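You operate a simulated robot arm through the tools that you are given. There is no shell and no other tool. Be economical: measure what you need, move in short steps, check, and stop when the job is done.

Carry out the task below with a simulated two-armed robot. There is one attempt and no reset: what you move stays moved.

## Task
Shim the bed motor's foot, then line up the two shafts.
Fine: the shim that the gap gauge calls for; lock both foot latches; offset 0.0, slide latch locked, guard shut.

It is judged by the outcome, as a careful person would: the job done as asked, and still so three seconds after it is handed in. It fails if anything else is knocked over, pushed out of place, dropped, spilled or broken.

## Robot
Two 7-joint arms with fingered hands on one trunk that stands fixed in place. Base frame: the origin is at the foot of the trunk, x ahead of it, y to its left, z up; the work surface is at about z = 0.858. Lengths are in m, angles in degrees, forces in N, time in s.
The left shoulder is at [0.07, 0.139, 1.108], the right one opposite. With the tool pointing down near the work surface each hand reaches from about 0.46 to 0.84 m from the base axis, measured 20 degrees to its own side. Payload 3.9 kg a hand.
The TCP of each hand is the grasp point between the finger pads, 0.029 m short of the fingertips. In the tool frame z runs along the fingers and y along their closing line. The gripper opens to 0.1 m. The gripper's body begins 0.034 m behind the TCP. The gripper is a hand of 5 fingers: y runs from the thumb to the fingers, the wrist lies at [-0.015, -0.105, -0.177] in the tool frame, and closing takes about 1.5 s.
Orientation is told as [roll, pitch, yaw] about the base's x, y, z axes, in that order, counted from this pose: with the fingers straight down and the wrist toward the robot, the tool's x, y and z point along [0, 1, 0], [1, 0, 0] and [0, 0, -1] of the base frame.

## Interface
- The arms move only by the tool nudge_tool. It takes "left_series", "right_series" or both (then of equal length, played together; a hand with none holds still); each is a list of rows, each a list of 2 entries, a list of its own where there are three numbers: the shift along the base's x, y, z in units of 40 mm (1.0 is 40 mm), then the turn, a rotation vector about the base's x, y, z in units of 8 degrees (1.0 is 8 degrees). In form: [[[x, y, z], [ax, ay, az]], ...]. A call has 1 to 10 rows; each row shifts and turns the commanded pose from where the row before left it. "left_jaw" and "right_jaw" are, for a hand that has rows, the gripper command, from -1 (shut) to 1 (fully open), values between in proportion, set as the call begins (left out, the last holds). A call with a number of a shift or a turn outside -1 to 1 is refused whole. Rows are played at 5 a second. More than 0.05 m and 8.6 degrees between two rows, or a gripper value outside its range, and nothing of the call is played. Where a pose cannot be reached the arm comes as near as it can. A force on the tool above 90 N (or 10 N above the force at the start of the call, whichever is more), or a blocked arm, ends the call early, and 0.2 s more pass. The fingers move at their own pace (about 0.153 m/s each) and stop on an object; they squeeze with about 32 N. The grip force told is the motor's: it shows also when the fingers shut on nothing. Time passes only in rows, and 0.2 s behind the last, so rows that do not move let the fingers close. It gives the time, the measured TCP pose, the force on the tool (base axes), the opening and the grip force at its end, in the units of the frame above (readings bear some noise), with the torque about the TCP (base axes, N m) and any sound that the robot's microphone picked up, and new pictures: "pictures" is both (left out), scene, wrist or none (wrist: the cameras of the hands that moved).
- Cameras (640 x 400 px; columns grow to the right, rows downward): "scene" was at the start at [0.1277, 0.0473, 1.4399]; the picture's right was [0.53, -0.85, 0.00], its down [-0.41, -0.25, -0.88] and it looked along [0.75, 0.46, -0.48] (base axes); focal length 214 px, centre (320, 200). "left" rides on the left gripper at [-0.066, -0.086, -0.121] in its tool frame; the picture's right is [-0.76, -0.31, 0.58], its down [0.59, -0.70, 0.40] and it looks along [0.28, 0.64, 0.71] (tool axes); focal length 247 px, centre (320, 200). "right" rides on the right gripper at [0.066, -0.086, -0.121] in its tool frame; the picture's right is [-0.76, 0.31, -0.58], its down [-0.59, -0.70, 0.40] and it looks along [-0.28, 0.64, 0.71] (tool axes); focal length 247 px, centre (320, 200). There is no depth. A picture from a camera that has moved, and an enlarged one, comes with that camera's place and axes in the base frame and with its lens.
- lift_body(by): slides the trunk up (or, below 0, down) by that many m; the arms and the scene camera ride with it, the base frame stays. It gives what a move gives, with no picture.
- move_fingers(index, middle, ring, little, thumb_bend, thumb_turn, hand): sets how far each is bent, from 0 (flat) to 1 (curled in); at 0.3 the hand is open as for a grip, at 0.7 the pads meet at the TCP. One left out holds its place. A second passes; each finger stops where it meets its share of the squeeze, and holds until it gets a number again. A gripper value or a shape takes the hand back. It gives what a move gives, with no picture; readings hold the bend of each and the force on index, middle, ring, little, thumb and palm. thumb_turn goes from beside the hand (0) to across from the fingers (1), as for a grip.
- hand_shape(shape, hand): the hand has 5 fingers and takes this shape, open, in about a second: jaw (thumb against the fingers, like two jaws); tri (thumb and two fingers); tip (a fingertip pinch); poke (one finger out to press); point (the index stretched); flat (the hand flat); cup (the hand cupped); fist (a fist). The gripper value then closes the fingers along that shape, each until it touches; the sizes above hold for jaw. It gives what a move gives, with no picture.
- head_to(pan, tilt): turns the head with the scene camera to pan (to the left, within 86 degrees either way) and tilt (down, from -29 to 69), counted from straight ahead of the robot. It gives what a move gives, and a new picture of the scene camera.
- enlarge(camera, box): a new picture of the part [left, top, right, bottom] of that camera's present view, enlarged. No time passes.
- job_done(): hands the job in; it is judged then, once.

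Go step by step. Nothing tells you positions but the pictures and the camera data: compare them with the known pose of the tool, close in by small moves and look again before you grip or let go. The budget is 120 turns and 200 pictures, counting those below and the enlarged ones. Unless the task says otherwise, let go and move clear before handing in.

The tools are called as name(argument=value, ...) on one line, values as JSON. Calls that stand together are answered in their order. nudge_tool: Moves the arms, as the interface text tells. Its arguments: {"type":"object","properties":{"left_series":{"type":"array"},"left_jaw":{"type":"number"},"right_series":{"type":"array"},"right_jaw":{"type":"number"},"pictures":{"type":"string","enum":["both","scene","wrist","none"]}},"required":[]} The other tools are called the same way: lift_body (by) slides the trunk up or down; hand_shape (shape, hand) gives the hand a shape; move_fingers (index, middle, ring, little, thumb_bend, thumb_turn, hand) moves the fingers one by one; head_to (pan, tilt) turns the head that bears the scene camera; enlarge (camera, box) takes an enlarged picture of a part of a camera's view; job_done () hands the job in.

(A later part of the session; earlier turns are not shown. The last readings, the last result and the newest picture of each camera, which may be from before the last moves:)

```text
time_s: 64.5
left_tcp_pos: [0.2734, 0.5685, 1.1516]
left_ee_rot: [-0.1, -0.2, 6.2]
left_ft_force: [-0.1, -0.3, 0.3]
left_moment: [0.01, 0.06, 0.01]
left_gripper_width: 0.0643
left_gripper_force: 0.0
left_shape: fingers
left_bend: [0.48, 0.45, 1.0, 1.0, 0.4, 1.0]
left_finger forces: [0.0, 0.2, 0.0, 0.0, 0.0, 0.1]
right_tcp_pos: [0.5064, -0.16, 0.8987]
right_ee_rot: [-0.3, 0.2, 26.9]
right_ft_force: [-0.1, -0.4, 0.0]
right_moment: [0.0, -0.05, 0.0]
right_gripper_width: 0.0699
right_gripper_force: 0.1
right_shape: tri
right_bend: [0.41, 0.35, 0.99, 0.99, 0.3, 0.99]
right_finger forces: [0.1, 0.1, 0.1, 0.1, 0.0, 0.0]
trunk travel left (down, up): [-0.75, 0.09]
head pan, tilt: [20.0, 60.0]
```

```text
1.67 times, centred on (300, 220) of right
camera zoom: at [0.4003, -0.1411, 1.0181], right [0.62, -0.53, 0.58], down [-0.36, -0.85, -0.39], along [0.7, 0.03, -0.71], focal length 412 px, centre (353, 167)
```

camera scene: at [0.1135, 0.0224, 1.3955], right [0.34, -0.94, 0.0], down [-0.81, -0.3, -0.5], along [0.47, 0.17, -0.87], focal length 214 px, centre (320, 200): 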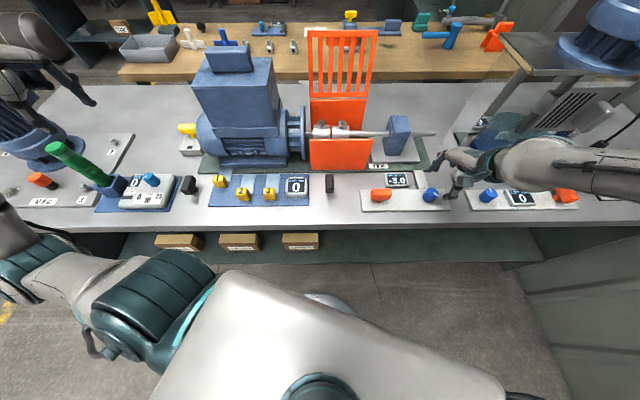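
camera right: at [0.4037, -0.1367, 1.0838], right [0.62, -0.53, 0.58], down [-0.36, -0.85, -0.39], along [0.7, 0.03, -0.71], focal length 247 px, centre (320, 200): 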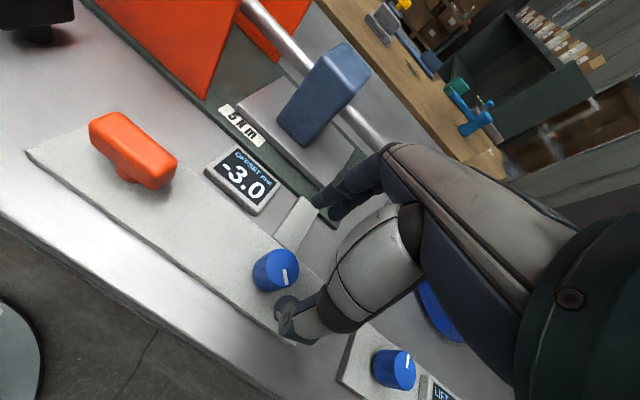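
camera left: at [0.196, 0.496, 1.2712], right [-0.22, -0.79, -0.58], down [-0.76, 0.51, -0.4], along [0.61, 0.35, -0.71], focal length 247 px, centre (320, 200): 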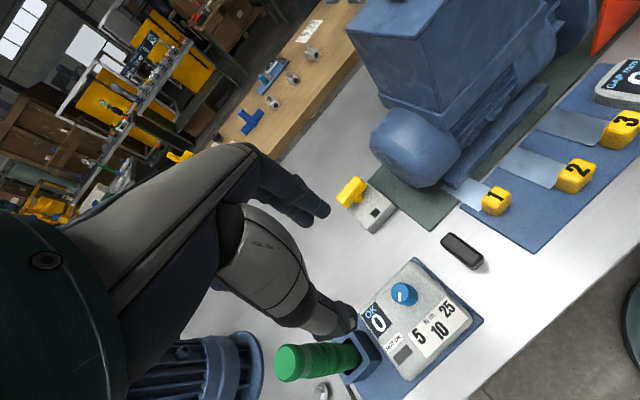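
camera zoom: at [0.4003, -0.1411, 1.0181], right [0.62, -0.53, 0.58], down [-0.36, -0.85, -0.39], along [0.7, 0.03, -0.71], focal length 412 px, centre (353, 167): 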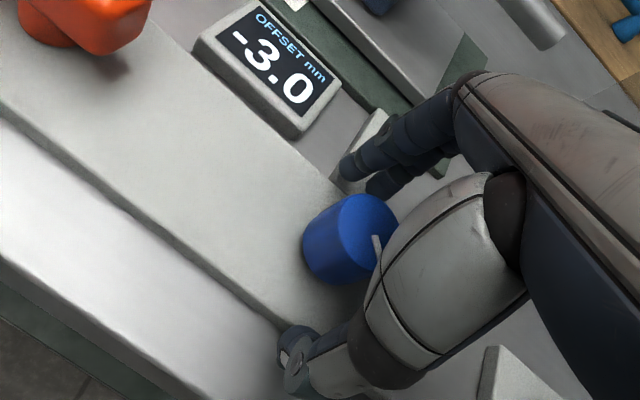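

nudge_tool(right_series=[[[0.1, 0, -0.06], [0, 0, 0]], [[0, 0, 0], [0, 0, 0]], [[0, 0, 0], [0, 0, 0]], [[0, 0, 0], [0, 0, 0]], [[0, 0, 0], [0, 0, 0]], [[0, 0, 0], [0, 0, 0]], [[0, 0, 0], [0, 0, 0]]], right_jaw=-1, pictures="none")

nudge_tool(right_series=[[[0, 0, 0], [0, 0, 1]], [[0, 0, 0], [0, 0, 1]]], pictures="none")

enlarge(camera="right", box=[180, 100, 420, 340])

```text
time_s: 66.1
left_tcp_pos: [0.2725, 0.5678, 1.1518]
left_ee_rot: [-0.1, -0.2, 6.2]
left_ft_force: [-0.6, -0.6, -0.1]
left_moment: [-0.02, -0.01, -0.02]
left_gripper_width: 0.0646
left_gripper_force: 0.1
left_shape: fingers
left_bend: [0.48, 0.45, 1.0, 1.0, 0.4, 1.0]
left_finger forces: [0.0, 0.1, 0.1, 0.1, 0.0, 0.0]
right_tcp_pos: [0.5105, -0.1602, 0.895]
right_ee_rot: [-0.2, 0.2, 26.9]
right_ft_force: [-3.2, -1.4, 0.2]
right_moment: [0.02, 0.13, 0.02]
right_gripper_width: 0.0248
right_gripper_force: 31.7
right_shape: tri
right_bend: [0.74, 0.57, 1.0, 1.0, 0.48, 1.0]
right_finger forces: [14.0, 11.6, 0.0, 0.0, 30.5, 0.1]
trunk travel left (down, up): [-0.75, 0.09]
head pan, tilt: [20.0, 60.0]
```

```text
time_s: 66.7
left_tcp_pos: [0.2736, 0.5681, 1.1508]
left_ee_rot: [0.0, -0.2, 6.2]
left_ft_force: [-0.1, 0.1, 0.7]
left_moment: [0.01, 0.04, -0.03]
left_gripper_width: 0.0644
left_gripper_force: 0.1
left_shape: fingers
left_bend: [0.48, 0.45, 1.0, 1.0, 0.4, 1.0]
left_finger forces: [0.1, 0.0, 0.1, 0.1, 0.0, 0.0]
right_tcp_pos: [0.5116, -0.1615, 0.8957]
right_ee_rot: [-0.3, 0.0, 42.9]
right_ft_force: [-5.0, -0.1, 1.1]
right_moment: [0.0, 0.15, -0.05]
right_gripper_width: 0.0247
right_gripper_force: 32.1
right_shape: tri
right_bend: [0.74, 0.57, 1.0, 1.0, 0.48, 1.0]
right_finger forces: [15.7, 11.3, 0.1, 0.1, 30.8, 0.0]
trunk travel left (down, up): [-0.75, 0.09]
head pan, tilt: [20.0, 60.0]
```

```text
1.67 times, centred on (300, 220) of right
camera zoom: at [0.4028, -0.1719, 1.0159], right [0.74, -0.34, 0.58], down [-0.11, -0.91, -0.39], along [0.66, 0.23, -0.71], focal length 412 px, centre (353, 167)
```

zoom: 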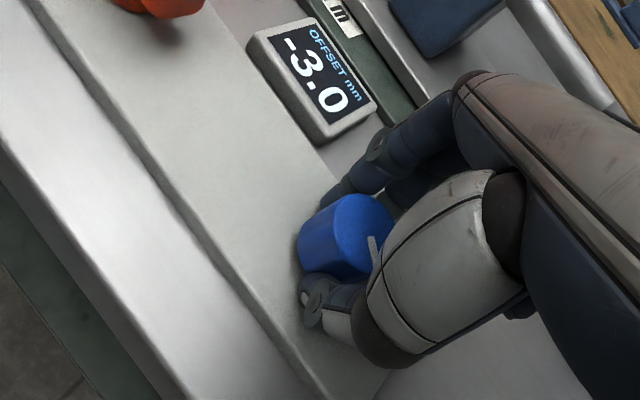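

The knob turned 16° with the hand, but the reading stayed at -3.0. Trying the other way.

nudge_tool(right_series=[[[0, 0, 0], [0, 0, -1]], [[0, 0, 0], [0, 0, -1]], [[0, 0, 0], [0, 0, -1]], [[0, 0, 0], [0, 0, -1]]], pictures="none")

enlarge(camera="right", box=[180, 100, 420, 340])

```text
time_s: 67.7
left_tcp_pos: [0.2734, 0.5684, 1.1524]
left_ee_rot: [-0.1, -0.2, 6.3]
left_ft_force: [-0.7, -0.2, -0.1]
left_moment: [-0.06, 0.0, 0.03]
left_gripper_width: 0.0641
left_gripper_force: 0.0
left_shape: fingers
left_bend: [0.48, 0.45, 1.0, 1.0, 0.4, 1.0]
left_finger forces: [0.0, 0.0, 0.1, 0.0, 0.1, 0.1]
right_tcp_pos: [0.5112, -0.1613, 0.8954]
right_ee_rot: [-0.2, 0.2, 10.8]
right_ft_force: [-6.1, -1.3, 0.9]
right_moment: [-0.03, 0.14, 0.04]
right_gripper_width: 0.0247
right_gripper_force: 31.7
right_shape: tri
right_bend: [0.74, 0.57, 1.0, 1.0, 0.48, 1.0]
right_finger forces: [13.8, 14.1, 0.0, 0.0, 33.1, 0.0]
trunk travel left (down, up): [-0.75, 0.09]
head pan, tilt: [20.0, 60.0]
```

```text
1.67 times, centred on (300, 220) of right
camera zoom: at [0.4135, -0.1125, 1.016], right [0.44, -0.68, 0.58], down [-0.58, -0.71, -0.39], along [0.68, -0.16, -0.71], focal length 412 px, centre (353, 167)
```

zoom: 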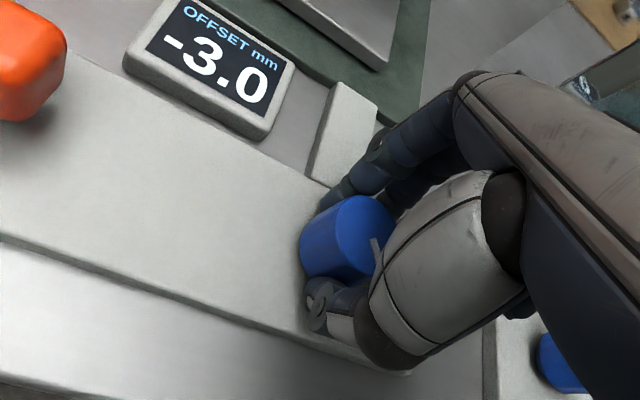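

nudge_tool(right_series=[[[0, 0, 0], [0, 0, -1]], [[0, 0, 0], [0, 0, -1]], [[0, 0, 0], [0, 0, -1]], [[0, 0, 0], [0, 0, -1]], [[0, 0, 0], [0, 0, -1]]], pictures="none")

enlarge(camera="scene", box=[340, 120, 490, 220])

```text
time_s: 68.9
left_tcp_pos: [0.2737, 0.5673, 1.1512]
left_ee_rot: [-0.1, -0.2, 6.2]
left_ft_force: [0.3, 1.1, 0.2]
left_moment: [-0.01, 0.01, -0.01]
left_gripper_width: 0.0646
left_gripper_force: 0.1
left_shape: fingers
left_bend: [0.48, 0.45, 1.0, 1.0, 0.4, 1.0]
left_finger forces: [0.0, 0.0, 0.1, 0.0, 0.1, 0.0]
right_tcp_pos: [0.5137, -0.1621, 0.8971]
right_ee_rot: [2.8, 0.3, -21.5]
right_ft_force: [-19.5, 0.6, -17.1]
right_moment: [0.04, 0.49, 0.03]
right_gripper_width: 0.0233
right_gripper_force: 32.3
right_shape: tri
right_bend: [0.75, 0.59, 1.0, 1.0, 0.52, 1.0]
right_finger forces: [9.8, 11.1, 0.1, 0.0, 36.2, 0.1]
right hand out of reach, approached as far as the arm can: row 4, 5
trunk travel left (down, up): [-0.75, 0.09]
head pan, tilt: [20.0, 60.0]
```

```text
4.00 times, centred on (415, 170) of scene
camera zoom: at [0.1118, 0.022, 1.3954], right [0.34, -0.94, 0.0], down [-0.81, -0.3, -0.5], along [0.47, 0.17, -0.87], focal length 858 px, centre (-60, 320)
```

zoom: 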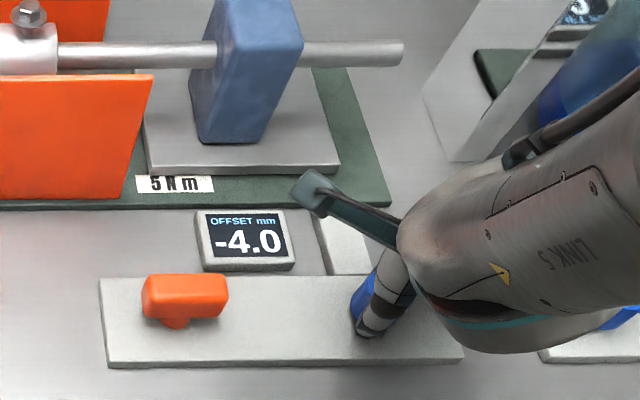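

Clockwise took it to -4.0, so counter-clockwise is the way, in coarse steps. Turning counter-clockwise.

nudge_tool(right_series=[[[0, 0, 0], [0, 0, 1]], [[0, 0, 0], [0, 0, 1]], [[0, 0, 0], [0, 0, 1]], [[0, 0, 0], [0, 0, 1]], [[0, 0, 0], [0, 0, 1]], [[0, 0, 0], [0, 0, 1]], [[0, 0, 0], [0, 0, 1]]], pictures="none")

enlarge(camera="right", box=[180, 100, 420, 340])

```text
time_s: 70.5
left_tcp_pos: [0.2727, 0.5663, 1.1517]
left_ee_rot: [0.0, -0.3, 6.3]
left_ft_force: [-0.6, -0.6, 1.2]
left_moment: [0.02, 0.0, -0.02]
left_gripper_width: 0.0644
left_gripper_force: 0.2
left_shape: fingers
left_bend: [0.48, 0.45, 1.0, 1.0, 0.4, 1.0]
left_finger forces: [0.0, 0.0, 0.0, 0.1, 0.0, 0.0]
right_tcp_pos: [0.5154, -0.1602, 0.8971]
right_ee_rot: [0.4, -1.2, 35.9]
right_ft_force: [-12.3, -0.3, -12.9]
right_moment: [-0.12, 0.32, 0.0]
right_gripper_width: 0.0241
right_gripper_force: 31.3
right_shape: tri
right_bend: [0.74, 0.76, 1.0, 1.0, 0.51, 0.99]
right_finger forces: [13.8, 8.2, 0.1, 0.0, 31.3, 0.0]
trunk travel left (down, up): [-0.75, 0.09]
head pan, tilt: [20.0, 60.0]
```

```text
1.67 times, centred on (300, 220) of right
camera zoom: at [0.4042, -0.1612, 1.0167], right [0.68, -0.44, 0.58], down [-0.22, -0.88, -0.42], along [0.69, 0.16, -0.7], focal length 412 px, centre (353, 167)
```

zoom: 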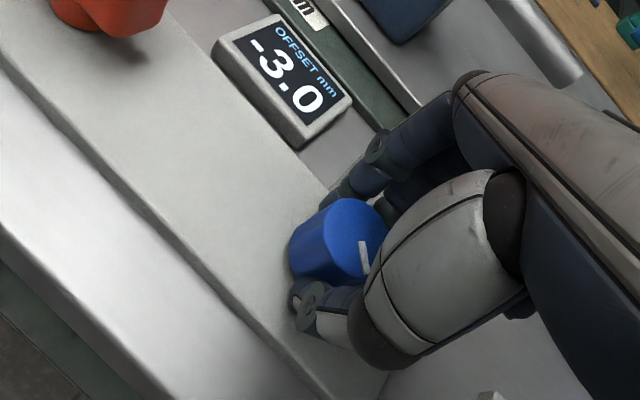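

nudge_tool(right_series=[[[-0.05, 0, -0.03], [0, 0, 1]], [[0, 0, 0], [0, 0, 1]], [[0, 0, 0], [0, 0, 1]], [[0, 0, 0], [0, 0, 1]], [[0, 0, 0], [0, 0, 1]]], pictures="none")

enlarge(camera="scene", box=[340, 120, 490, 220])

```text
time_s: 71.7
left_tcp_pos: [0.2747, 0.5673, 1.1513]
left_ee_rot: [-0.1, -0.2, 6.2]
left_ft_force: [0.4, -0.9, 0.6]
left_moment: [0.03, 0.02, -0.02]
left_gripper_width: 0.0644
left_gripper_force: 0.0
left_shape: fingers
left_bend: [0.48, 0.45, 1.0, 1.0, 0.4, 1.0]
left_finger forces: [0.0, 0.0, 0.0, 0.0, 0.0, 0.0]
right_tcp_pos: [0.5165, -0.1599, 0.8975]
right_ee_rot: [0.2, -1.4, 75.8]
right_ft_force: [-4.0, -1.1, -2.1]
right_moment: [-0.05, 0.09, -0.03]
right_gripper_width: 0.0232
right_gripper_force: 32.2
right_shape: tri
right_bend: [0.74, 0.6, 1.0, 1.0, 0.5, 0.98]
right_finger forces: [16.6, 12.6, 0.0, 0.1, 29.7, 0.0]
trunk travel left (down, up): [-0.75, 0.09]
head pan, tilt: [20.0, 60.0]
```

```text
4.00 times, centred on (415, 170) of scene
camera zoom: at [0.1126, 0.0217, 1.3957], right [0.34, -0.94, 0.0], down [-0.81, -0.3, -0.5], along [0.47, 0.17, -0.87], focal length 858 px, centre (-60, 320)
```

zoom: 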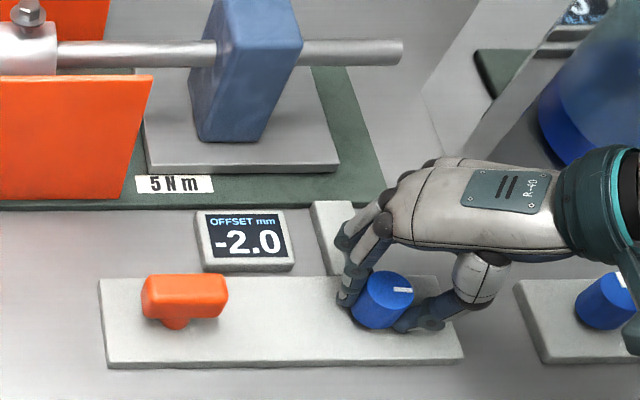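

It reads -2.0. Continuing counter-clockwise.

nudge_tool(right_series=[[[0, 0, 0], [0, 0, 1]], [[0, 0, 0], [0, 0, 1]], [[0, 0, 0], [0, 0, 1]], [[0, 0, 0], [0, 0, 1]], [[0, 0, 0], [0, 0, 0]]], pictures="none")

enlarge(camera="scene", box=[340, 120, 490, 220])

```text
time_s: 72.9
left_tcp_pos: [0.2735, 0.5696, 1.151]
left_ee_rot: [0.0, -0.2, 6.2]
left_ft_force: [-1.0, 0.2, -0.5]
left_moment: [-0.03, 0.03, -0.01]
left_gripper_width: 0.0644
left_gripper_force: 0.0
left_shape: fingers
left_bend: [0.48, 0.45, 1.0, 1.0, 0.4, 1.0]
left_finger forces: [0.0, 0.0, 0.0, 0.0, 0.0, 0.1]
right_tcp_pos: [0.5145, -0.1599, 0.8972]
right_ee_rot: [0.3, -1.2, 107.9]
right_ft_force: [-1.6, 3.8, -1.1]
right_moment: [0.17, 0.02, 0.0]
right_gripper_width: 0.023
right_gripper_force: 32.0
right_shape: tri
right_bend: [0.74, 0.58, 1.0, 1.0, 0.5, 0.98]
right_finger forces: [18.1, 15.3, 0.0, 0.0, 27.7, 0.0]
trunk travel left (down, up): [-0.75, 0.09]
head pan, tilt: [20.0, 60.0]
```

```text
4.00 times, centred on (415, 170) of scene
camera zoom: at [0.1131, 0.0225, 1.3956], right [0.34, -0.94, 0.0], down [-0.81, -0.3, -0.5], along [0.47, 0.17, -0.87], focal length 858 px, centre (-60, 320)
```

zoom: 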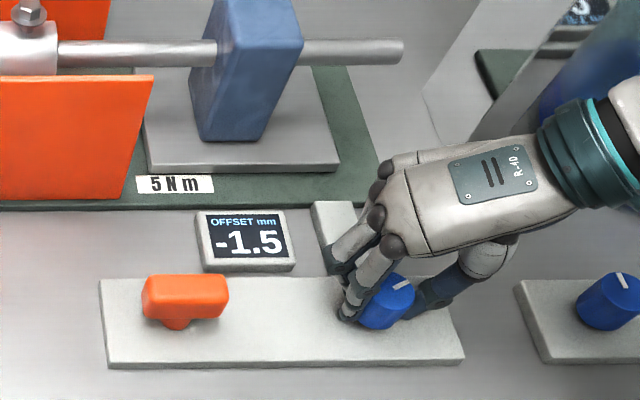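

-1.5, so steps are 0.5. Continuing.

nudge_tool(right_series=[[[0, 0, 0], [0, 0, 1]], [[0, 0, 0], [0, 0, 1]], [[0, 0, 0], [0, 0, 1]], [[0, 0, 0], [0, 0, 0]]], pictures="none")

enlarge(camera="scene", box=[340, 120, 490, 220])

```text
time_s: 73.9
left_tcp_pos: [0.2739, 0.5692, 1.1512]
left_ee_rot: [-0.2, -0.2, 6.3]
left_ft_force: [-0.4, -0.5, -0.3]
left_moment: [-0.01, -0.01, 0.01]
left_gripper_width: 0.0644
left_gripper_force: 0.1
left_shape: fingers
left_bend: [0.48, 0.45, 1.0, 1.0, 0.4, 1.0]
left_finger forces: [0.0, 0.1, 0.1, 0.1, 0.0, 0.1]
right_tcp_pos: [0.5136, -0.1578, 0.8984]
right_ee_rot: [0.4, -1.2, 131.9]
right_ft_force: [-2.6, 8.6, -1.9]
right_moment: [0.3, 0.09, -0.09]
right_gripper_width: 0.0227
right_gripper_force: 31.9
right_shape: tri
right_bend: [0.52, 0.57, 1.0, 1.0, 0.51, 0.99]
right_finger forces: [18.7, 18.8, 0.0, 0.1, 26.0, 0.0]
trunk travel left (down, up): [-0.75, 0.09]
head pan, tilt: [20.0, 60.0]
```

```text
4.00 times, centred on (415, 170) of scene
camera zoom: at [0.1129, 0.0236, 1.3956], right [0.34, -0.94, 0.0], down [-0.81, -0.3, -0.5], along [0.47, 0.17, -0.87], focal length 858 px, centre (-60, 320)
```

zoom: 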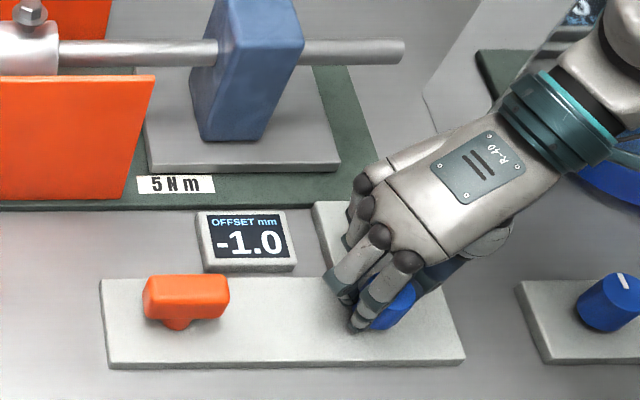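

-1.0. I'll release, turn the hand back, and re-grip for the remaining two steps.

nudge_tool(right_series=[[[0, 0, 0], [0, 0, 0]], [[0, 0, 0], [0, 0, 0]], [[0, 0, 0], [0, 0, 0]], [[0, 0, 0], [0, 0, 0]], [[0, 0, 0.8], [0, 0, 0]], [[0, 0, 0.8], [0, 0, -1]], [[0, 0, 0.4], [0, 0, -1]], [[0, 0, 0], [0, 0, -1]], [[0, 0, 0], [0, 0, -1]], [[0, 0, 0], [0, 0, -1]]], right_jaw=0.4, pictures="none")

nudge_tool(right_series=[[[0, 0, 0], [0, 0, -1]], [[0, 0, 0], [0, 0, -1]], [[0, 0, 0], [0, 0, -1]], [[0, 0, 0], [0, 0, -1]], [[0, 0, 0], [0, 0, -1]], [[0, 0, 0], [0, 0, -1]], [[-0.05, 0, -0.5], [0, 0, 0]], [[0, 0, -0.5], [0, 0, 0]]], pictures="none")

enlarge(camera="scene", box=[340, 120, 490, 220])

enlarge(camera="right", box=[180, 100, 420, 340])

```text
time_s: 76.1
left_tcp_pos: [0.274, 0.5681, 1.1513]
left_ee_rot: [-0.1, -0.1, 6.3]
left_ft_force: [0.5, 0.1, 0.2]
left_moment: [0.03, -0.02, 0.01]
left_gripper_width: 0.0644
left_gripper_force: 0.2
left_shape: fingers
left_bend: [0.48, 0.45, 1.0, 1.0, 0.4, 1.0]
left_finger forces: [0.1, 0.1, 0.0, 0.0, 0.0, 0.0]
right_tcp_pos: [0.5137, -0.1593, 0.978]
right_ee_rot: [0.3, -1.2, 91.7]
right_ft_force: [-0.5, -0.4, -0.1]
right_moment: [-0.02, 0.01, 0.06]
right_gripper_width: 0.0698
right_gripper_force: 0.1
right_shape: tri
right_bend: [0.41, 0.36, 0.99, 0.99, 0.3, 0.99]
right_finger forces: [0.0, 0.0, 0.0, 0.0, 0.0, 0.0]
trunk travel left (down, up): [-0.75, 0.09]
head pan, tilt: [20.0, 60.0]
```

```text
time_s: 77.9
left_tcp_pos: [0.2745, 0.5681, 1.151]
left_ee_rot: [-0.1, -0.1, 6.2]
left_ft_force: [0.4, 0.2, 0.4]
left_moment: [-0.01, -0.01, 0.03]
left_gripper_width: 0.0644
left_gripper_force: 0.1
left_shape: fingers
left_bend: [0.48, 0.45, 1.0, 1.0, 0.4, 1.0]
left_finger forces: [0.1, 0.0, 0.1, 0.1, 0.2, 0.0]
right_tcp_pos: [0.5116, -0.1615, 0.9349]
right_ee_rot: [0.4, -1.2, 43.7]
right_ft_force: [-0.8, 0.9, 0.1]
right_moment: [0.04, 0.01, 0.04]
right_gripper_width: 0.0696
right_gripper_force: 0.1
right_shape: tri
right_bend: [0.41, 0.36, 0.99, 0.99, 0.3, 0.99]
right_finger forces: [0.0, 0.1, 0.1, 0.1, 0.0, 0.0]
trunk travel left (down, up): [-0.75, 0.09]
head pan, tilt: [20.0, 60.0]
```

```text
4.00 times, centred on (415, 170) of scene
camera zoom: at [0.1135, 0.022, 1.3956], right [0.34, -0.94, 0.0], down [-0.81, -0.3, -0.5], along [0.47, 0.17, -0.87], focal length 858 px, centre (-60, 320)
```

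zoom: 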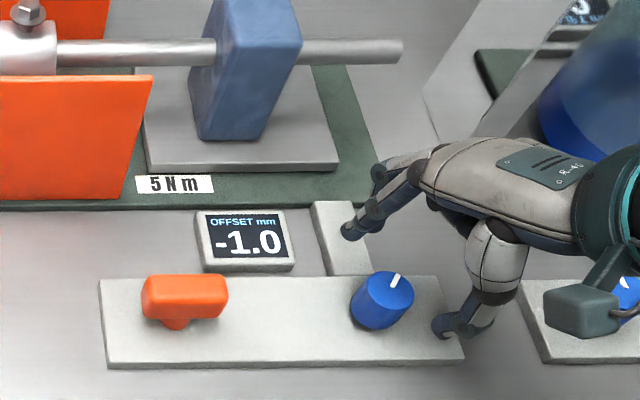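

```text
1.67 times, centred on (300, 220) of right
camera zoom: at [0.4023, -0.1753, 1.0544], right [0.74, -0.35, 0.58], down [-0.1, -0.9, -0.42], along [0.67, 0.25, -0.7], focal length 412 px, centre (353, 167)
```

zoom: 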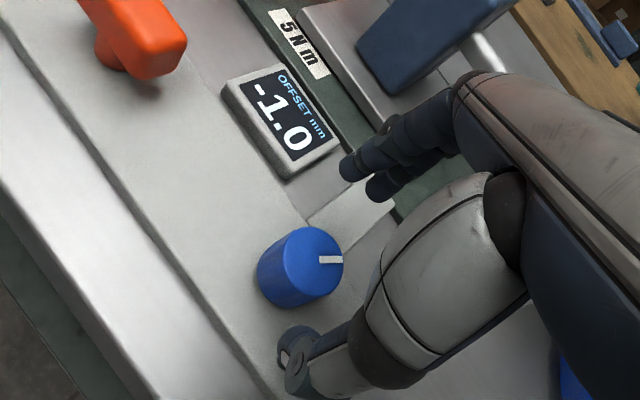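

nudge_tool(right_series=[[[-0.05, 0.03, -0.5], [0, 0, 0]], [[0, 0, -0.47], [0, 0, 0]], [[0, 0, 0], [0, 0, 0]]], pictures="none")

nudge_tool(right_series=[[[0, 0, 0], [0, 0, 0]], [[0, 0, 0], [0, 0, 0]], [[0, 0, 0], [0, 0, 0]], [[0, 0, 0], [0, 0, 0]], [[0, 0, 0], [0, 0, 0]], [[0, 0, 0], [0, 0, 0]], [[0, 0, 0], [0, 0, 1]], [[0, 0, 0], [0, 0, 1]], [[0, 0, 0], [0, 0, 0]]], right_jaw=-1, pictures="none")

enlarge(camera="scene", box=[340, 120, 490, 220])

```text
time_s: 78.7
left_tcp_pos: [0.2727, 0.5675, 1.1519]
left_ee_rot: [-0.1, -0.2, 6.2]
left_ft_force: [0.5, 0.2, -0.4]
left_moment: [0.05, 0.0, 0.02]
left_gripper_width: 0.0643
left_gripper_force: 0.1
left_shape: fingers
left_bend: [0.48, 0.45, 1.0, 1.0, 0.4, 1.0]
left_finger forces: [0.0, 0.0, 0.1, 0.1, 0.0, 0.1]
right_tcp_pos: [0.5093, -0.1596, 0.8993]
right_ee_rot: [0.4, -1.3, 43.8]
right_ft_force: [0.2, 1.2, 0.3]
right_moment: [0.01, -0.01, 0.01]
right_gripper_width: 0.0699
right_gripper_force: 0.2
right_shape: tri
right_bend: [0.41, 0.36, 0.99, 0.99, 0.3, 0.99]
right_finger forces: [0.1, 0.1, 0.0, 0.0, 0.0, 0.0]
trunk travel left (down, up): [-0.75, 0.09]
head pan, tilt: [20.0, 60.0]
```

```text
time_s: 80.7
left_tcp_pos: [0.2745, 0.5684, 1.1514]
left_ee_rot: [-0.1, -0.2, 6.2]
left_ft_force: [-0.1, -0.7, 0.3]
left_moment: [-0.04, 0.0, 0.01]
left_gripper_width: 0.0643
left_gripper_force: 0.1
left_shape: fingers
left_bend: [0.48, 0.45, 1.0, 1.0, 0.4, 1.0]
left_finger forces: [0.0, 0.0, 0.0, 0.1, 0.0, 0.1]
right_tcp_pos: [0.5107, -0.1577, 0.8976]
right_ee_rot: [0.3, -1.2, 59.9]
right_ft_force: [-0.8, 2.9, -2.7]
right_moment: [0.01, 0.03, 0.0]
right_gripper_width: 0.0238
right_gripper_force: 31.7
right_shape: tri
right_bend: [0.61, 0.59, 1.0, 1.0, 0.45, 1.0]
right_finger forces: [16.1, 14.5, 0.0, 0.0, 28.8, 0.0]
trunk travel left (down, up): [-0.75, 0.09]
head pan, tilt: [20.0, 60.0]
```

```text
4.00 times, centred on (415, 170) of scene
camera zoom: at [0.1133, 0.0224, 1.3955], right [0.34, -0.94, 0.0], down [-0.81, -0.3, -0.5], along [0.47, 0.17, -0.87], focal length 858 px, centre (-60, 320)
```

zoom: 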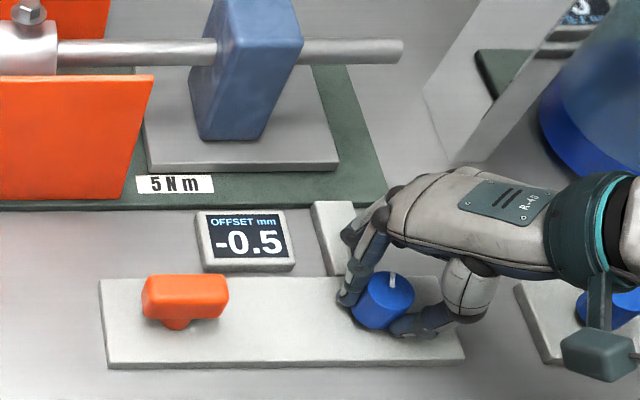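

-0.5 after ~16°. One more step of the same size.

nudge_tool(right_series=[[[0, 0, 0], [0, 0, 0.9]], [[0, 0, 0], [0, 0, 0.9]], [[0, 0, 0], [0, 0, 0]]], pictures="none")

enlarge(camera="scene", box=[340, 120, 490, 220])

```text
time_s: 81.5
left_tcp_pos: [0.2741, 0.5685, 1.1507]
left_ee_rot: [-0.1, -0.2, 6.2]
left_ft_force: [0.5, 0.0, 0.4]
left_moment: [0.0, 0.0, -0.03]
left_gripper_width: 0.0646
left_gripper_force: 0.1
left_shape: fingers
left_bend: [0.48, 0.45, 1.0, 1.0, 0.4, 1.0]
left_finger forces: [0.0, 0.0, 0.0, 0.0, 0.0, 0.0]
right_tcp_pos: [0.5104, -0.1587, 0.8981]
right_ee_rot: [0.3, -1.1, 74.3]
right_ft_force: [-1.5, 2.6, 0.0]
right_moment: [0.05, 0.04, -0.03]
right_gripper_width: 0.0235
right_gripper_force: 31.9
right_shape: tri
right_bend: [0.61, 0.59, 1.0, 1.0, 0.45, 1.0]
right_finger forces: [16.6, 14.9, 0.1, 0.0, 29.0, 0.0]
trunk travel left (down, up): [-0.75, 0.09]
head pan, tilt: [20.0, 60.0]
```

```text
4.00 times, centred on (415, 170) of scene
camera zoom: at [0.113, 0.0225, 1.3956], right [0.34, -0.94, 0.0], down [-0.81, -0.3, -0.5], along [0.47, 0.17, -0.87], focal length 858 px, centre (-60, 320)
```

zoom: 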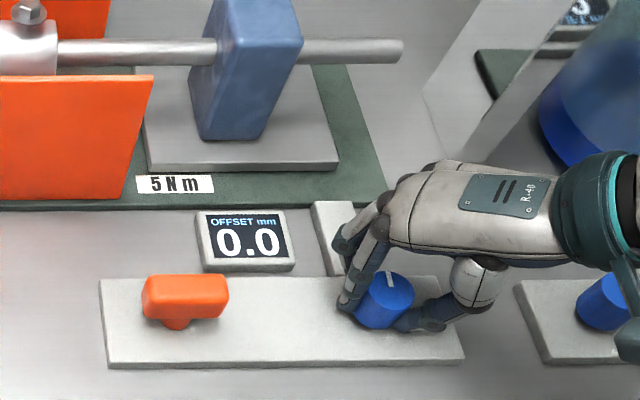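

Offset reads 0.0. Releasing the knob and lifting; then a closed fingertip pinch to push the orange slide latch round.

nudge_tool(right_series=[[[0, 0, 0], [0, 0, 0]], [[0, 0, 0], [0, 0, 0]], [[0, 0, 0], [0, 0, 0]], [[0, 0, 0], [0, 0, 0]], [[0, 0, 0.8], [0, 0, 0]], [[0, 0, 0.9], [0, 0, 0]], [[0, 0, 0.9], [0, 0, -1]], [[-0.3, 0.6, 0], [0, 0, -1]], [[-0.4, 0.8, 0], [0, 0, -1]], [[-0.4, 0.8, 0], [0, 0, -1]]], right_jaw=0.4, pictures="none")

hand_shape(shape="tip", hand="right")

nudge_tool(right_series=[[[-0.3, 0.5, 0], [0, 0, -1]], [[0, 0.4, 0], [0, 0, -1]], [[0, 0.2, 0], [0, 0, -0.5]], [[0, 0, 0], [0, 0, 0]], [[0, 0, 0], [0, 0, 0]], [[0, 0, 0], [0, 0, 0]], [[0, 0, 0], [0, 0, 0]]], right_jaw=-1, pictures="both")

enlarge(camera="scene", box=[340, 120, 490, 220])

```text
time_s: 83.7
left_tcp_pos: [0.2723, 0.5709, 1.1513]
left_ee_rot: [-0.2, -0.2, 6.3]
left_ft_force: [0.1, -0.9, 0.5]
left_moment: [-0.03, -0.02, -0.03]
left_gripper_width: 0.0643
left_gripper_force: 0.0
left_shape: fingers
left_bend: [0.48, 0.45, 1.0, 1.0, 0.4, 1.0]
left_finger forces: [0.1, 0.0, 0.0, 0.1, 0.0, 0.0]
right_tcp_pos: [0.4667, -0.0675, 1.0016]
right_ee_rot: [0.3, -1.2, 42.0]
right_ft_force: [-0.1, -0.5, -0.1]
right_moment: [-0.03, 0.0, -0.03]
right_gripper_width: 0.0697
right_gripper_force: 0.1
right_shape: tri
right_bend: [0.41, 0.36, 0.99, 0.99, 0.3, 0.99]
right_finger forces: [0.1, 0.1, 0.0, 0.1, 0.1, 0.1]
trunk travel left (down, up): [-0.75, 0.09]
head pan, tilt: [20.0, 60.0]
```

```text
time_s: 84.6
left_tcp_pos: [0.2739, 0.5694, 1.1508]
left_ee_rot: [-0.1, -0.3, 6.3]
left_ft_force: [0.1, -0.1, -0.1]
left_moment: [0.02, 0.03, 0.03]
left_gripper_width: 0.0645
left_gripper_force: 0.2
left_shape: fingers
left_bend: [0.48, 0.45, 1.0, 1.0, 0.4, 1.0]
left_finger forces: [0.0, 0.1, 0.1, 0.0, 0.0, 0.0]
right_tcp_pos: [0.467, -0.0704, 1.0012]
right_ee_rot: [0.3, -1.2, 42.1]
right_ft_force: [0.7, -0.4, -0.2]
right_moment: [0.0, -0.02, 0.02]
right_gripper_width: 0.0996
right_gripper_force: 0.2
right_shape: tip
right_bend: [0.3, 0.98, 0.99, 0.99, 0.3, 0.98]
right_finger forces: [0.1, 0.1, 0.1, 0.1, 0.0, 0.1]
trunk travel left (down, up): [-0.75, 0.09]
head pan, tilt: [20.0, 60.0]
```

```text
time_s: 86.2
left_tcp_pos: [0.2749, 0.5682, 1.1513]
left_ee_rot: [-0.1, -0.2, 6.3]
left_ft_force: [0.2, 0.3, -0.7]
left_moment: [0.05, -0.04, -0.02]
left_gripper_width: 0.0646
left_gripper_force: 0.1
left_shape: fingers
left_bend: [0.48, 0.45, 1.0, 1.0, 0.4, 1.0]
left_finger forces: [0.0, 0.0, 0.1, 0.1, 0.0, 0.0]
right_tcp_pos: [0.4546, -0.0314, 1.0016]
right_ee_rot: [0.3, -0.8, 25.1]
right_ft_force: [-0.5, 0.9, 0.6]
right_moment: [-0.02, 0.0, 0.02]
right_gripper_width: 0.0
right_gripper_force: 31.9
right_shape: tip
right_bend: [0.7, 1.0, 1.0, 1.0, 0.7, 1.0]
right_finger forces: [0.0, 0.0, 0.0, 0.1, 0.0, 0.0]
right hand out of reach, approached as far as the arm can: row 2
trunk travel left (down, up): [-0.75, 0.09]
head pan, tilt: [20.0, 60.0]
camera scene: at [0.1132, 0.0218, 1.3956], right [0.34, -0.94, 0.0], down [-0.81, -0.3, -0.5], along [0.47, 0.17, -0.87], focal length 214 px, centre (320, 200)
camera right: at [0.3472, -0.0109, 1.1209], right [0.59, -0.56, 0.58], down [-0.38, -0.83, -0.41], along [0.71, 0.02, -0.71], focal length 247 px, centre (320, 200)
```

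scene: 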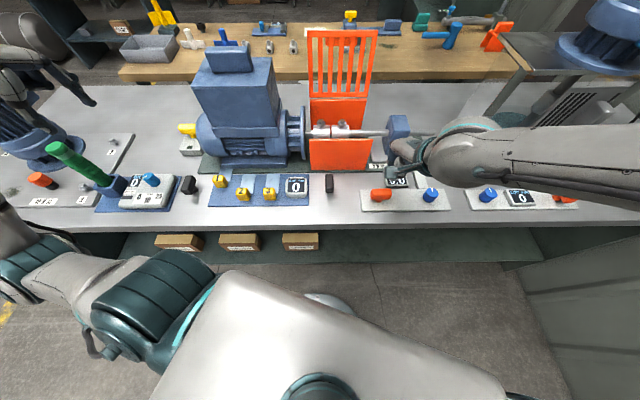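
right: 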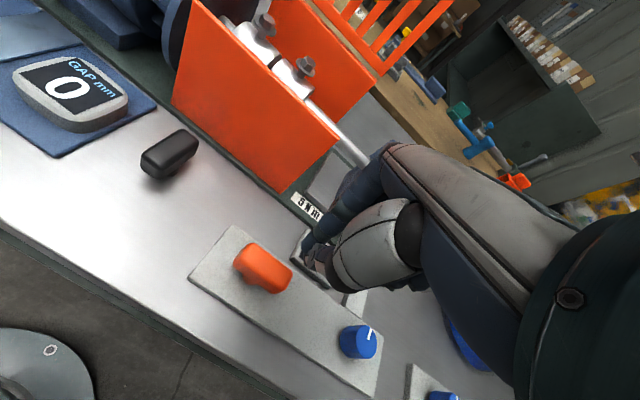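

```text
4.00 times, centred on (415, 170) of scene
camera zoom: at [0.1132, 0.0218, 1.3956], right [0.34, -0.94, 0.0], down [-0.81, -0.3, -0.5], along [0.47, 0.17, -0.87], focal length 858 px, centre (-60, 320)
```

zoom: 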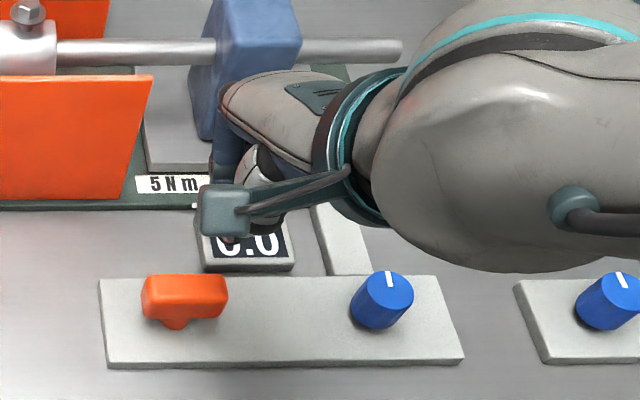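

The knob reads 0.0 with the hand off. For the orange bar I'll grip it end to end with the hand yawed to about 112°, so that the clockwise quarter turn ends in a comfortable pose.

hand_shape(shape="tri", hand="right")

nudge_tool(right_series=[[[0.1, 0, 0.2], [0, 0, 1]], [[0.1, 0, 0.2], [0, 0, 1]], [[0, 0, 0], [0, 0, 1]], [[0, 0, 0], [0, 0, 1]], [[0, 0, 0], [0, 0, 1]], [[0, 0, 0], [0, 0, 1]], [[0, 0, 0], [0, 0, 1]], [[0, 0, 0], [0, 0, 1]], [[0, 0, 0], [0, 0, 1]], [[0, 0, 0], [0, 0, 1]]], right_jaw=0.8, pictures="none")

nudge_tool(right_series=[[[0, 0, -0.4], [0, 0, 0.9]], [[0, 0, -0.8], [0, 0, 0]], [[0, 0, -0.6], [0, 0, 0]]], pictures="wrist")

enlarge(camera="scene", box=[340, 120, 490, 220])

```text
time_s: 87.1
left_tcp_pos: [0.2744, 0.5682, 1.1526]
left_ee_rot: [-0.1, -0.2, 6.2]
left_ft_force: [-0.5, 0.2, -0.7]
left_moment: [-0.02, -0.03, 0.0]
left_gripper_width: 0.0646
left_gripper_force: 0.0
left_shape: fingers
left_bend: [0.48, 0.45, 1.0, 1.0, 0.4, 1.0]
left_finger forces: [0.1, 0.1, 0.0, 0.0, 0.1, 0.1]
right_tcp_pos: [0.4552, -0.0314, 1.002]
right_ee_rot: [0.4, -0.8, 25.2]
right_ft_force: [0.0, -0.2, -0.9]
right_moment: [0.03, 0.03, -0.01]
right_gripper_width: 0.0998
right_gripper_force: 0.0
right_shape: tri
right_bend: [0.3, 0.3, 0.99, 1.0, 0.3, 0.98]
right_finger forces: [0.0, 0.0, 0.0, 0.0, 0.1, 0.0]
trunk travel left (down, up): [-0.75, 0.09]
head pan, tilt: [20.0, 60.0]
```

```text
time_s: 89.3
left_tcp_pos: [0.2734, 0.5678, 1.1505]
left_ee_rot: [-0.1, 0.0, 6.2]
left_ft_force: [-0.6, -0.1, 0.2]
left_moment: [-0.02, -0.02, -0.03]
left_gripper_width: 0.0645
left_gripper_force: 0.2
left_shape: fingers
left_bend: [0.48, 0.45, 1.0, 1.0, 0.4, 1.0]
left_finger forces: [0.0, 0.1, 0.0, 0.1, 0.0, 0.0]
right_tcp_pos: [0.4632, -0.0337, 1.0173]
right_ee_rot: [0.4, -0.8, 105.2]
right_ft_force: [0.4, 1.2, 0.2]
right_moment: [-0.02, -0.01, -0.02]
right_gripper_width: 0.0904
right_gripper_force: 0.0
right_shape: tri
right_bend: [0.34, 0.31, 0.99, 1.0, 0.3, 0.98]
right_finger forces: [0.0, 0.0, 0.1, 0.0, 0.1, 0.1]
trunk travel left (down, up): [-0.75, 0.09]
head pan, tilt: [20.0, 60.0]
```

```text
time_s: 90.1
left_tcp_pos: [0.2743, 0.5683, 1.1511]
left_ee_rot: [-0.1, -0.2, 6.2]
left_ft_force: [-0.5, -0.5, -1.2]
left_moment: [0.07, -0.01, 0.02]
left_gripper_width: 0.0643
left_gripper_force: 0.0
left_shape: fingers
left_bend: [0.48, 0.45, 1.0, 1.0, 0.4, 1.0]
left_finger forces: [0.0, 0.1, 0.0, 0.0, 0.0, 0.0]
right_tcp_pos: [0.4628, -0.0321, 0.9443]
right_ee_rot: [0.3, -0.8, 112.3]
right_ft_force: [0.7, 0.4, 0.4]
right_moment: [0.02, 0.01, 0.0]
right_gripper_width: 0.0905
right_gripper_force: 0.0
right_shape: tri
right_bend: [0.34, 0.31, 0.99, 1.0, 0.3, 0.98]
right_finger forces: [0.1, 0.0, 0.0, 0.0, 0.0, 0.0]
trunk travel left (down, up): [-0.75, 0.09]
head pan, tilt: [20.0, 60.0]
camera right: at [0.4347, -0.1382, 1.0634], right [0.59, 0.56, 0.58], down [0.81, -0.42, -0.41], along [0.01, 0.71, -0.71], focal length 247 px, centre (320, 200)
```

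right: 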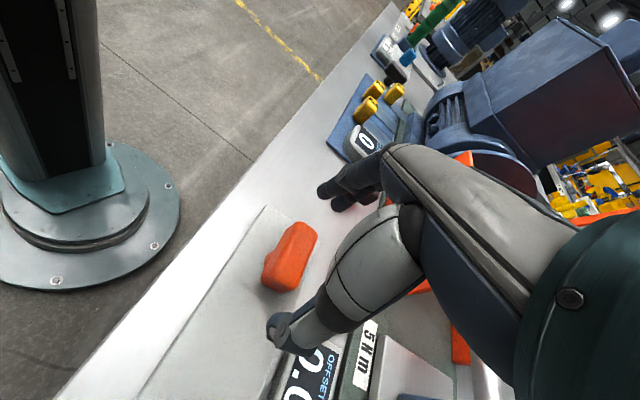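

```text
4.00 times, centred on (415, 170) of scene
camera zoom: at [0.1136, 0.022, 1.3956], right [0.34, -0.94, 0.0], down [-0.81, -0.3, -0.5], along [0.47, 0.17, -0.87], focal length 858 px, centre (-60, 320)
```

zoom: 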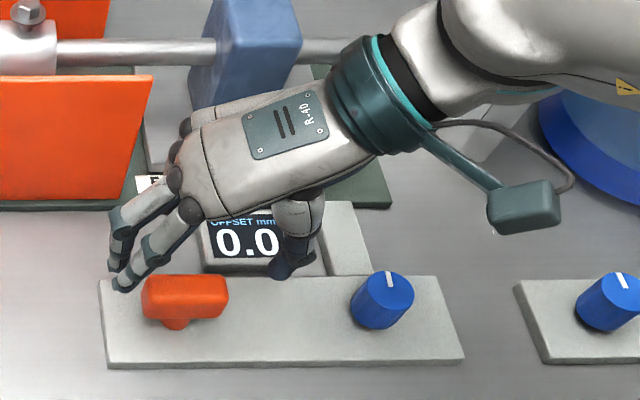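

nudge_tool(right_series=[[[-0.05, 0.03, -0.5], [0, 0, 0]], [[0, 0, -0.47], [0, 0, 0]], [[0, 0, 0], [0, 0, 0]]], pictures="none")

enlarge(camera="scene", box=[340, 120, 490, 220])

enlarge(camera="right", box=[180, 100, 420, 340])

```text
time_s: 90.9
left_tcp_pos: [0.2742, 0.5677, 1.1509]
left_ee_rot: [-0.1, -0.2, 6.2]
left_ft_force: [-0.4, -0.5, 0.5]
left_moment: [-0.02, 0.02, -0.02]
left_gripper_width: 0.0646
left_gripper_force: 0.0
left_shape: fingers
left_bend: [0.48, 0.45, 1.0, 1.0, 0.4, 1.0]
left_finger forces: [0.0, 0.0, 0.0, 0.0, 0.0, 0.1]
right_tcp_pos: [0.4593, -0.0318, 0.9045]
right_ee_rot: [0.2, -0.8, 112.3]
right_ft_force: [-0.5, -0.5, 0.1]
right_moment: [0.03, -0.01, 0.03]
right_gripper_width: 0.0904
right_gripper_force: 0.1
right_shape: tri
right_bend: [0.34, 0.31, 0.99, 1.0, 0.3, 0.98]
right_finger forces: [0.0, 0.0, 0.0, 0.0, 0.0, 0.0]
trunk travel left (down, up): [-0.75, 0.09]
head pan, tilt: [20.0, 60.0]
```

```text
4.00 times, centred on (415, 170) of scene
camera zoom: at [0.1127, 0.022, 1.3956], right [0.34, -0.94, 0.0], down [-0.81, -0.3, -0.5], along [0.47, 0.17, -0.87], focal length 858 px, centre (-60, 320)
```

zoom: 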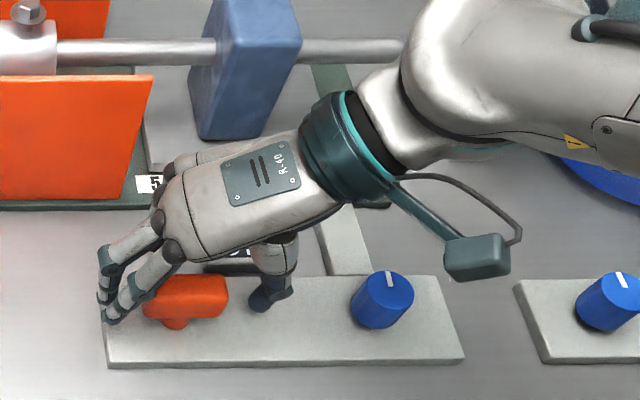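

```text
1.67 times, centred on (300, 220) of right
camera zoom: at [0.432, -0.1378, 1.0251], right [0.59, 0.56, 0.58], down [0.81, -0.42, -0.41], along [0.01, 0.71, -0.71], focal length 412 px, centre (353, 167)
```

zoom: 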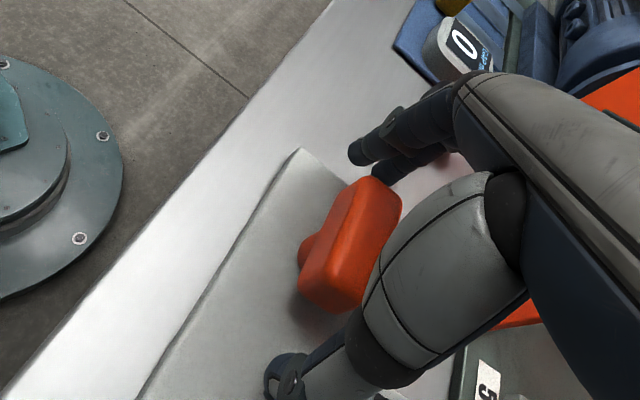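

Fingers and thumb are at the bar's ends. Closing, then turning clockwise.

nudge_tool(right_series=[[[0, 0, -0.05], [0, 0, 0]], [[0, 0, 0], [0, 0, 0]], [[0, 0, 0], [0, 0, 0]], [[0, 0, 0], [0, 0, 0]], [[0, 0, 0], [0, 0, 0]], [[0, 0, 0], [0, 0, 0]], [[0, 0, 0], [0, 0, 0]], [[0, 0, 0], [0, 0, -1]], [[0, 0, 0], [0, 0, -1]]], right_jaw=-1, pictures="none")

enlarge(camera="scene", box=[340, 120, 490, 220])

enlarge(camera="right", box=[180, 100, 420, 340])

```text
time_s: 92.9
left_tcp_pos: [0.2733, 0.5686, 1.1505]
left_ee_rot: [-0.1, -0.2, 6.3]
left_ft_force: [-0.5, 0.2, 0.6]
left_moment: [0.03, -0.02, 0.01]
left_gripper_width: 0.0642
left_gripper_force: 0.0
left_shape: fingers
left_bend: [0.48, 0.45, 1.0, 1.0, 0.4, 1.0]
left_finger forces: [0.1, 0.1, 0.0, 0.0, 0.0, 0.0]
right_tcp_pos: [0.4597, -0.0307, 0.9038]
right_ee_rot: [0.4, -0.6, 96.3]
right_ft_force: [-3.2, 2.2, 0.3]
right_moment: [-0.02, 0.04, 0.02]
right_gripper_width: 0.0506
right_gripper_force: 31.8
right_shape: tri
right_bend: [0.39, 0.42, 1.0, 1.0, 0.36, 1.0]
right_finger forces: [16.6, 16.1, 0.0, 0.0, 29.1, 0.0]
trunk travel left (down, up): [-0.75, 0.09]
head pan, tilt: [20.0, 60.0]
```

```text
4.00 times, centred on (415, 170) of scene
camera zoom: at [0.1124, 0.0229, 1.3956], right [0.34, -0.94, 0.0], down [-0.81, -0.3, -0.5], along [0.47, 0.17, -0.87], focal length 858 px, centre (-60, 320)
```

zoom: 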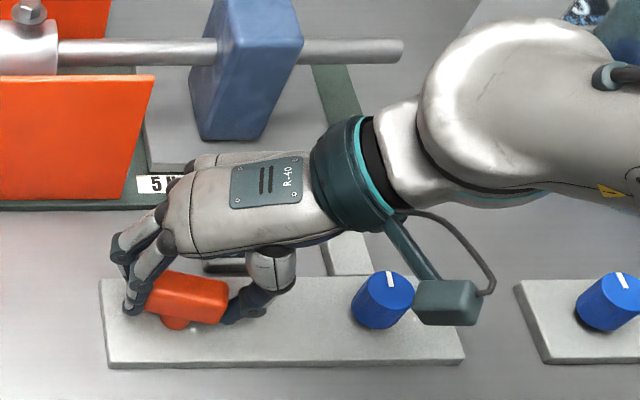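

```text
1.67 times, centred on (300, 220) of right
camera zoom: at [0.4034, -0.1258, 1.0236], right [0.72, 0.38, 0.58], down [0.66, -0.63, -0.41], along [0.21, 0.68, -0.71], focal length 412 px, centre (353, 167)
```

zoom: 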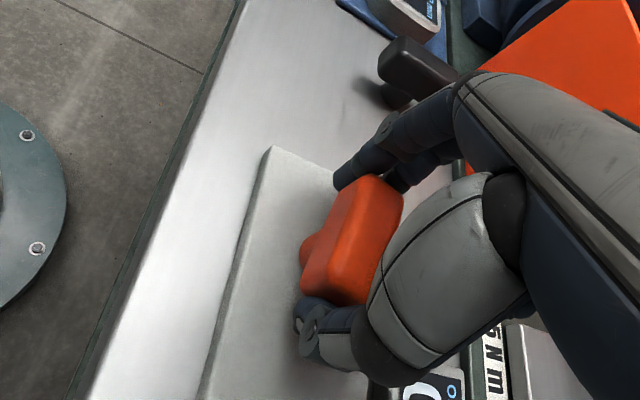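

It turns with the hand. Continuing.

nudge_tool(right_series=[[[0, 0, 0], [0, 0, -1]], [[0, 0, 0], [0, 0, -1]], [[0, 0, 0], [0, 0, -1]], [[0, 0, 0], [0, 0, -1]], [[0, 0, 0], [0, 0, -1]], [[0, 0, 0], [0, 0, -1]]], pictures="none")

enlarge(camera="right", box=[180, 100, 420, 340])

```text
time_s: 94.3
left_tcp_pos: [0.2732, 0.5697, 1.1499]
left_ee_rot: [-0.2, -0.2, 6.2]
left_ft_force: [-0.6, 0.3, -1.1]
left_moment: [0.0, 0.03, 0.03]
left_gripper_width: 0.0643
left_gripper_force: 0.0
left_shape: fingers
left_bend: [0.48, 0.45, 1.0, 1.0, 0.4, 1.0]
left_finger forces: [0.0, 0.0, 0.0, 0.0, 0.0, 0.0]
right_tcp_pos: [0.4602, -0.031, 0.9048]
right_ee_rot: [0.3, -0.7, 48.1]
right_ft_force: [-4.6, 6.6, -2.8]
right_moment: [-0.02, 0.16, 0.04]
right_gripper_width: 0.0507
right_gripper_force: 31.8
right_shape: tri
right_bend: [0.39, 0.42, 1.0, 1.0, 0.36, 0.99]
right_finger forces: [17.8, 14.1, 0.0, 0.0, 29.6, 0.1]
trunk travel left (down, up): [-0.75, 0.09]
head pan, tilt: [20.0, 60.0]
```

```text
1.67 times, centred on (300, 220) of right
camera zoom: at [0.3518, -0.0533, 1.0238], right [0.77, -0.28, 0.58], down [-0.03, -0.91, -0.41], along [0.64, 0.3, -0.71], focal length 412 px, centre (353, 167)
```

zoom: 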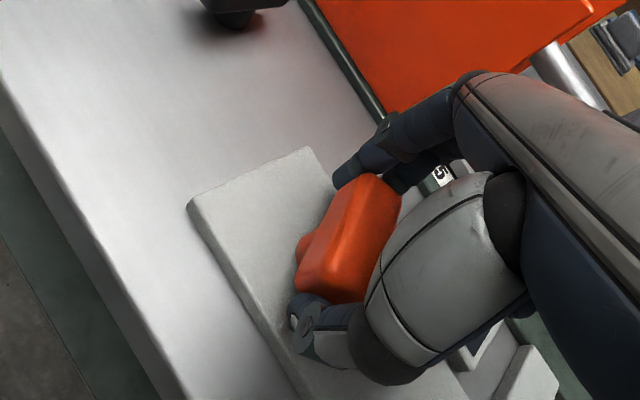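

nudge_tool(right_series=[[[0, 0, 0], [0, 0, -1]], [[0, 0, 0], [0, 0, -1]], [[0, 0, 0], [0, 0, -1]]], pictures="none")

enlarge(camera="right", box=[180, 100, 420, 340])

```text
time_s: 95.1
left_tcp_pos: [0.2746, 0.5698, 1.1506]
left_ee_rot: [-0.2, -0.2, 6.2]
left_ft_force: [-0.2, 1.4, 0.3]
left_moment: [0.0, -0.02, 0.02]
left_gripper_width: 0.0646
left_gripper_force: 0.0
left_shape: fingers
left_bend: [0.48, 0.45, 1.0, 1.0, 0.4, 1.0]
left_finger forces: [0.1, 0.0, 0.0, 0.0, 0.1, 0.0]
right_tcp_pos: [0.4597, -0.0312, 0.9041]
right_ee_rot: [0.3, -0.7, 24.0]
right_ft_force: [-3.6, 6.9, -6.9]
right_moment: [-0.01, 0.28, 0.1]
right_gripper_width: 0.0503
right_gripper_force: 32.2
right_shape: tri
right_bend: [0.39, 0.42, 1.0, 1.0, 0.37, 0.99]
right_finger forces: [15.7, 14.6, 0.0, 0.0, 31.5, 0.0]
trunk travel left (down, up): [-0.75, 0.09]
head pan, tilt: [20.0, 60.0]
```

```text
1.67 times, centred on (300, 220) of right
camera zoom: at [0.3521, -0.008, 1.024], right [0.58, -0.57, 0.58], down [-0.4, -0.82, -0.41], along [0.71, 0.01, -0.71], focal length 412 px, centre (353, 167)
```

zoom: 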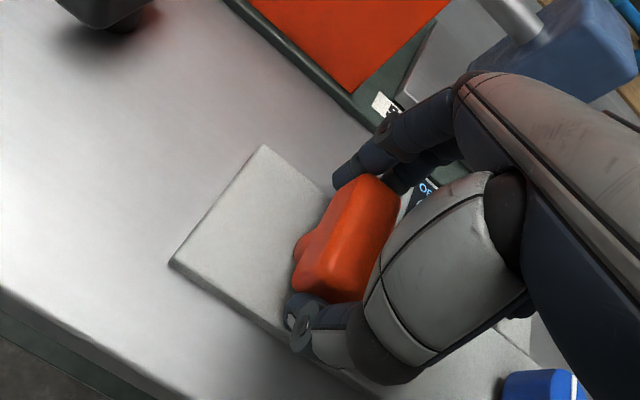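

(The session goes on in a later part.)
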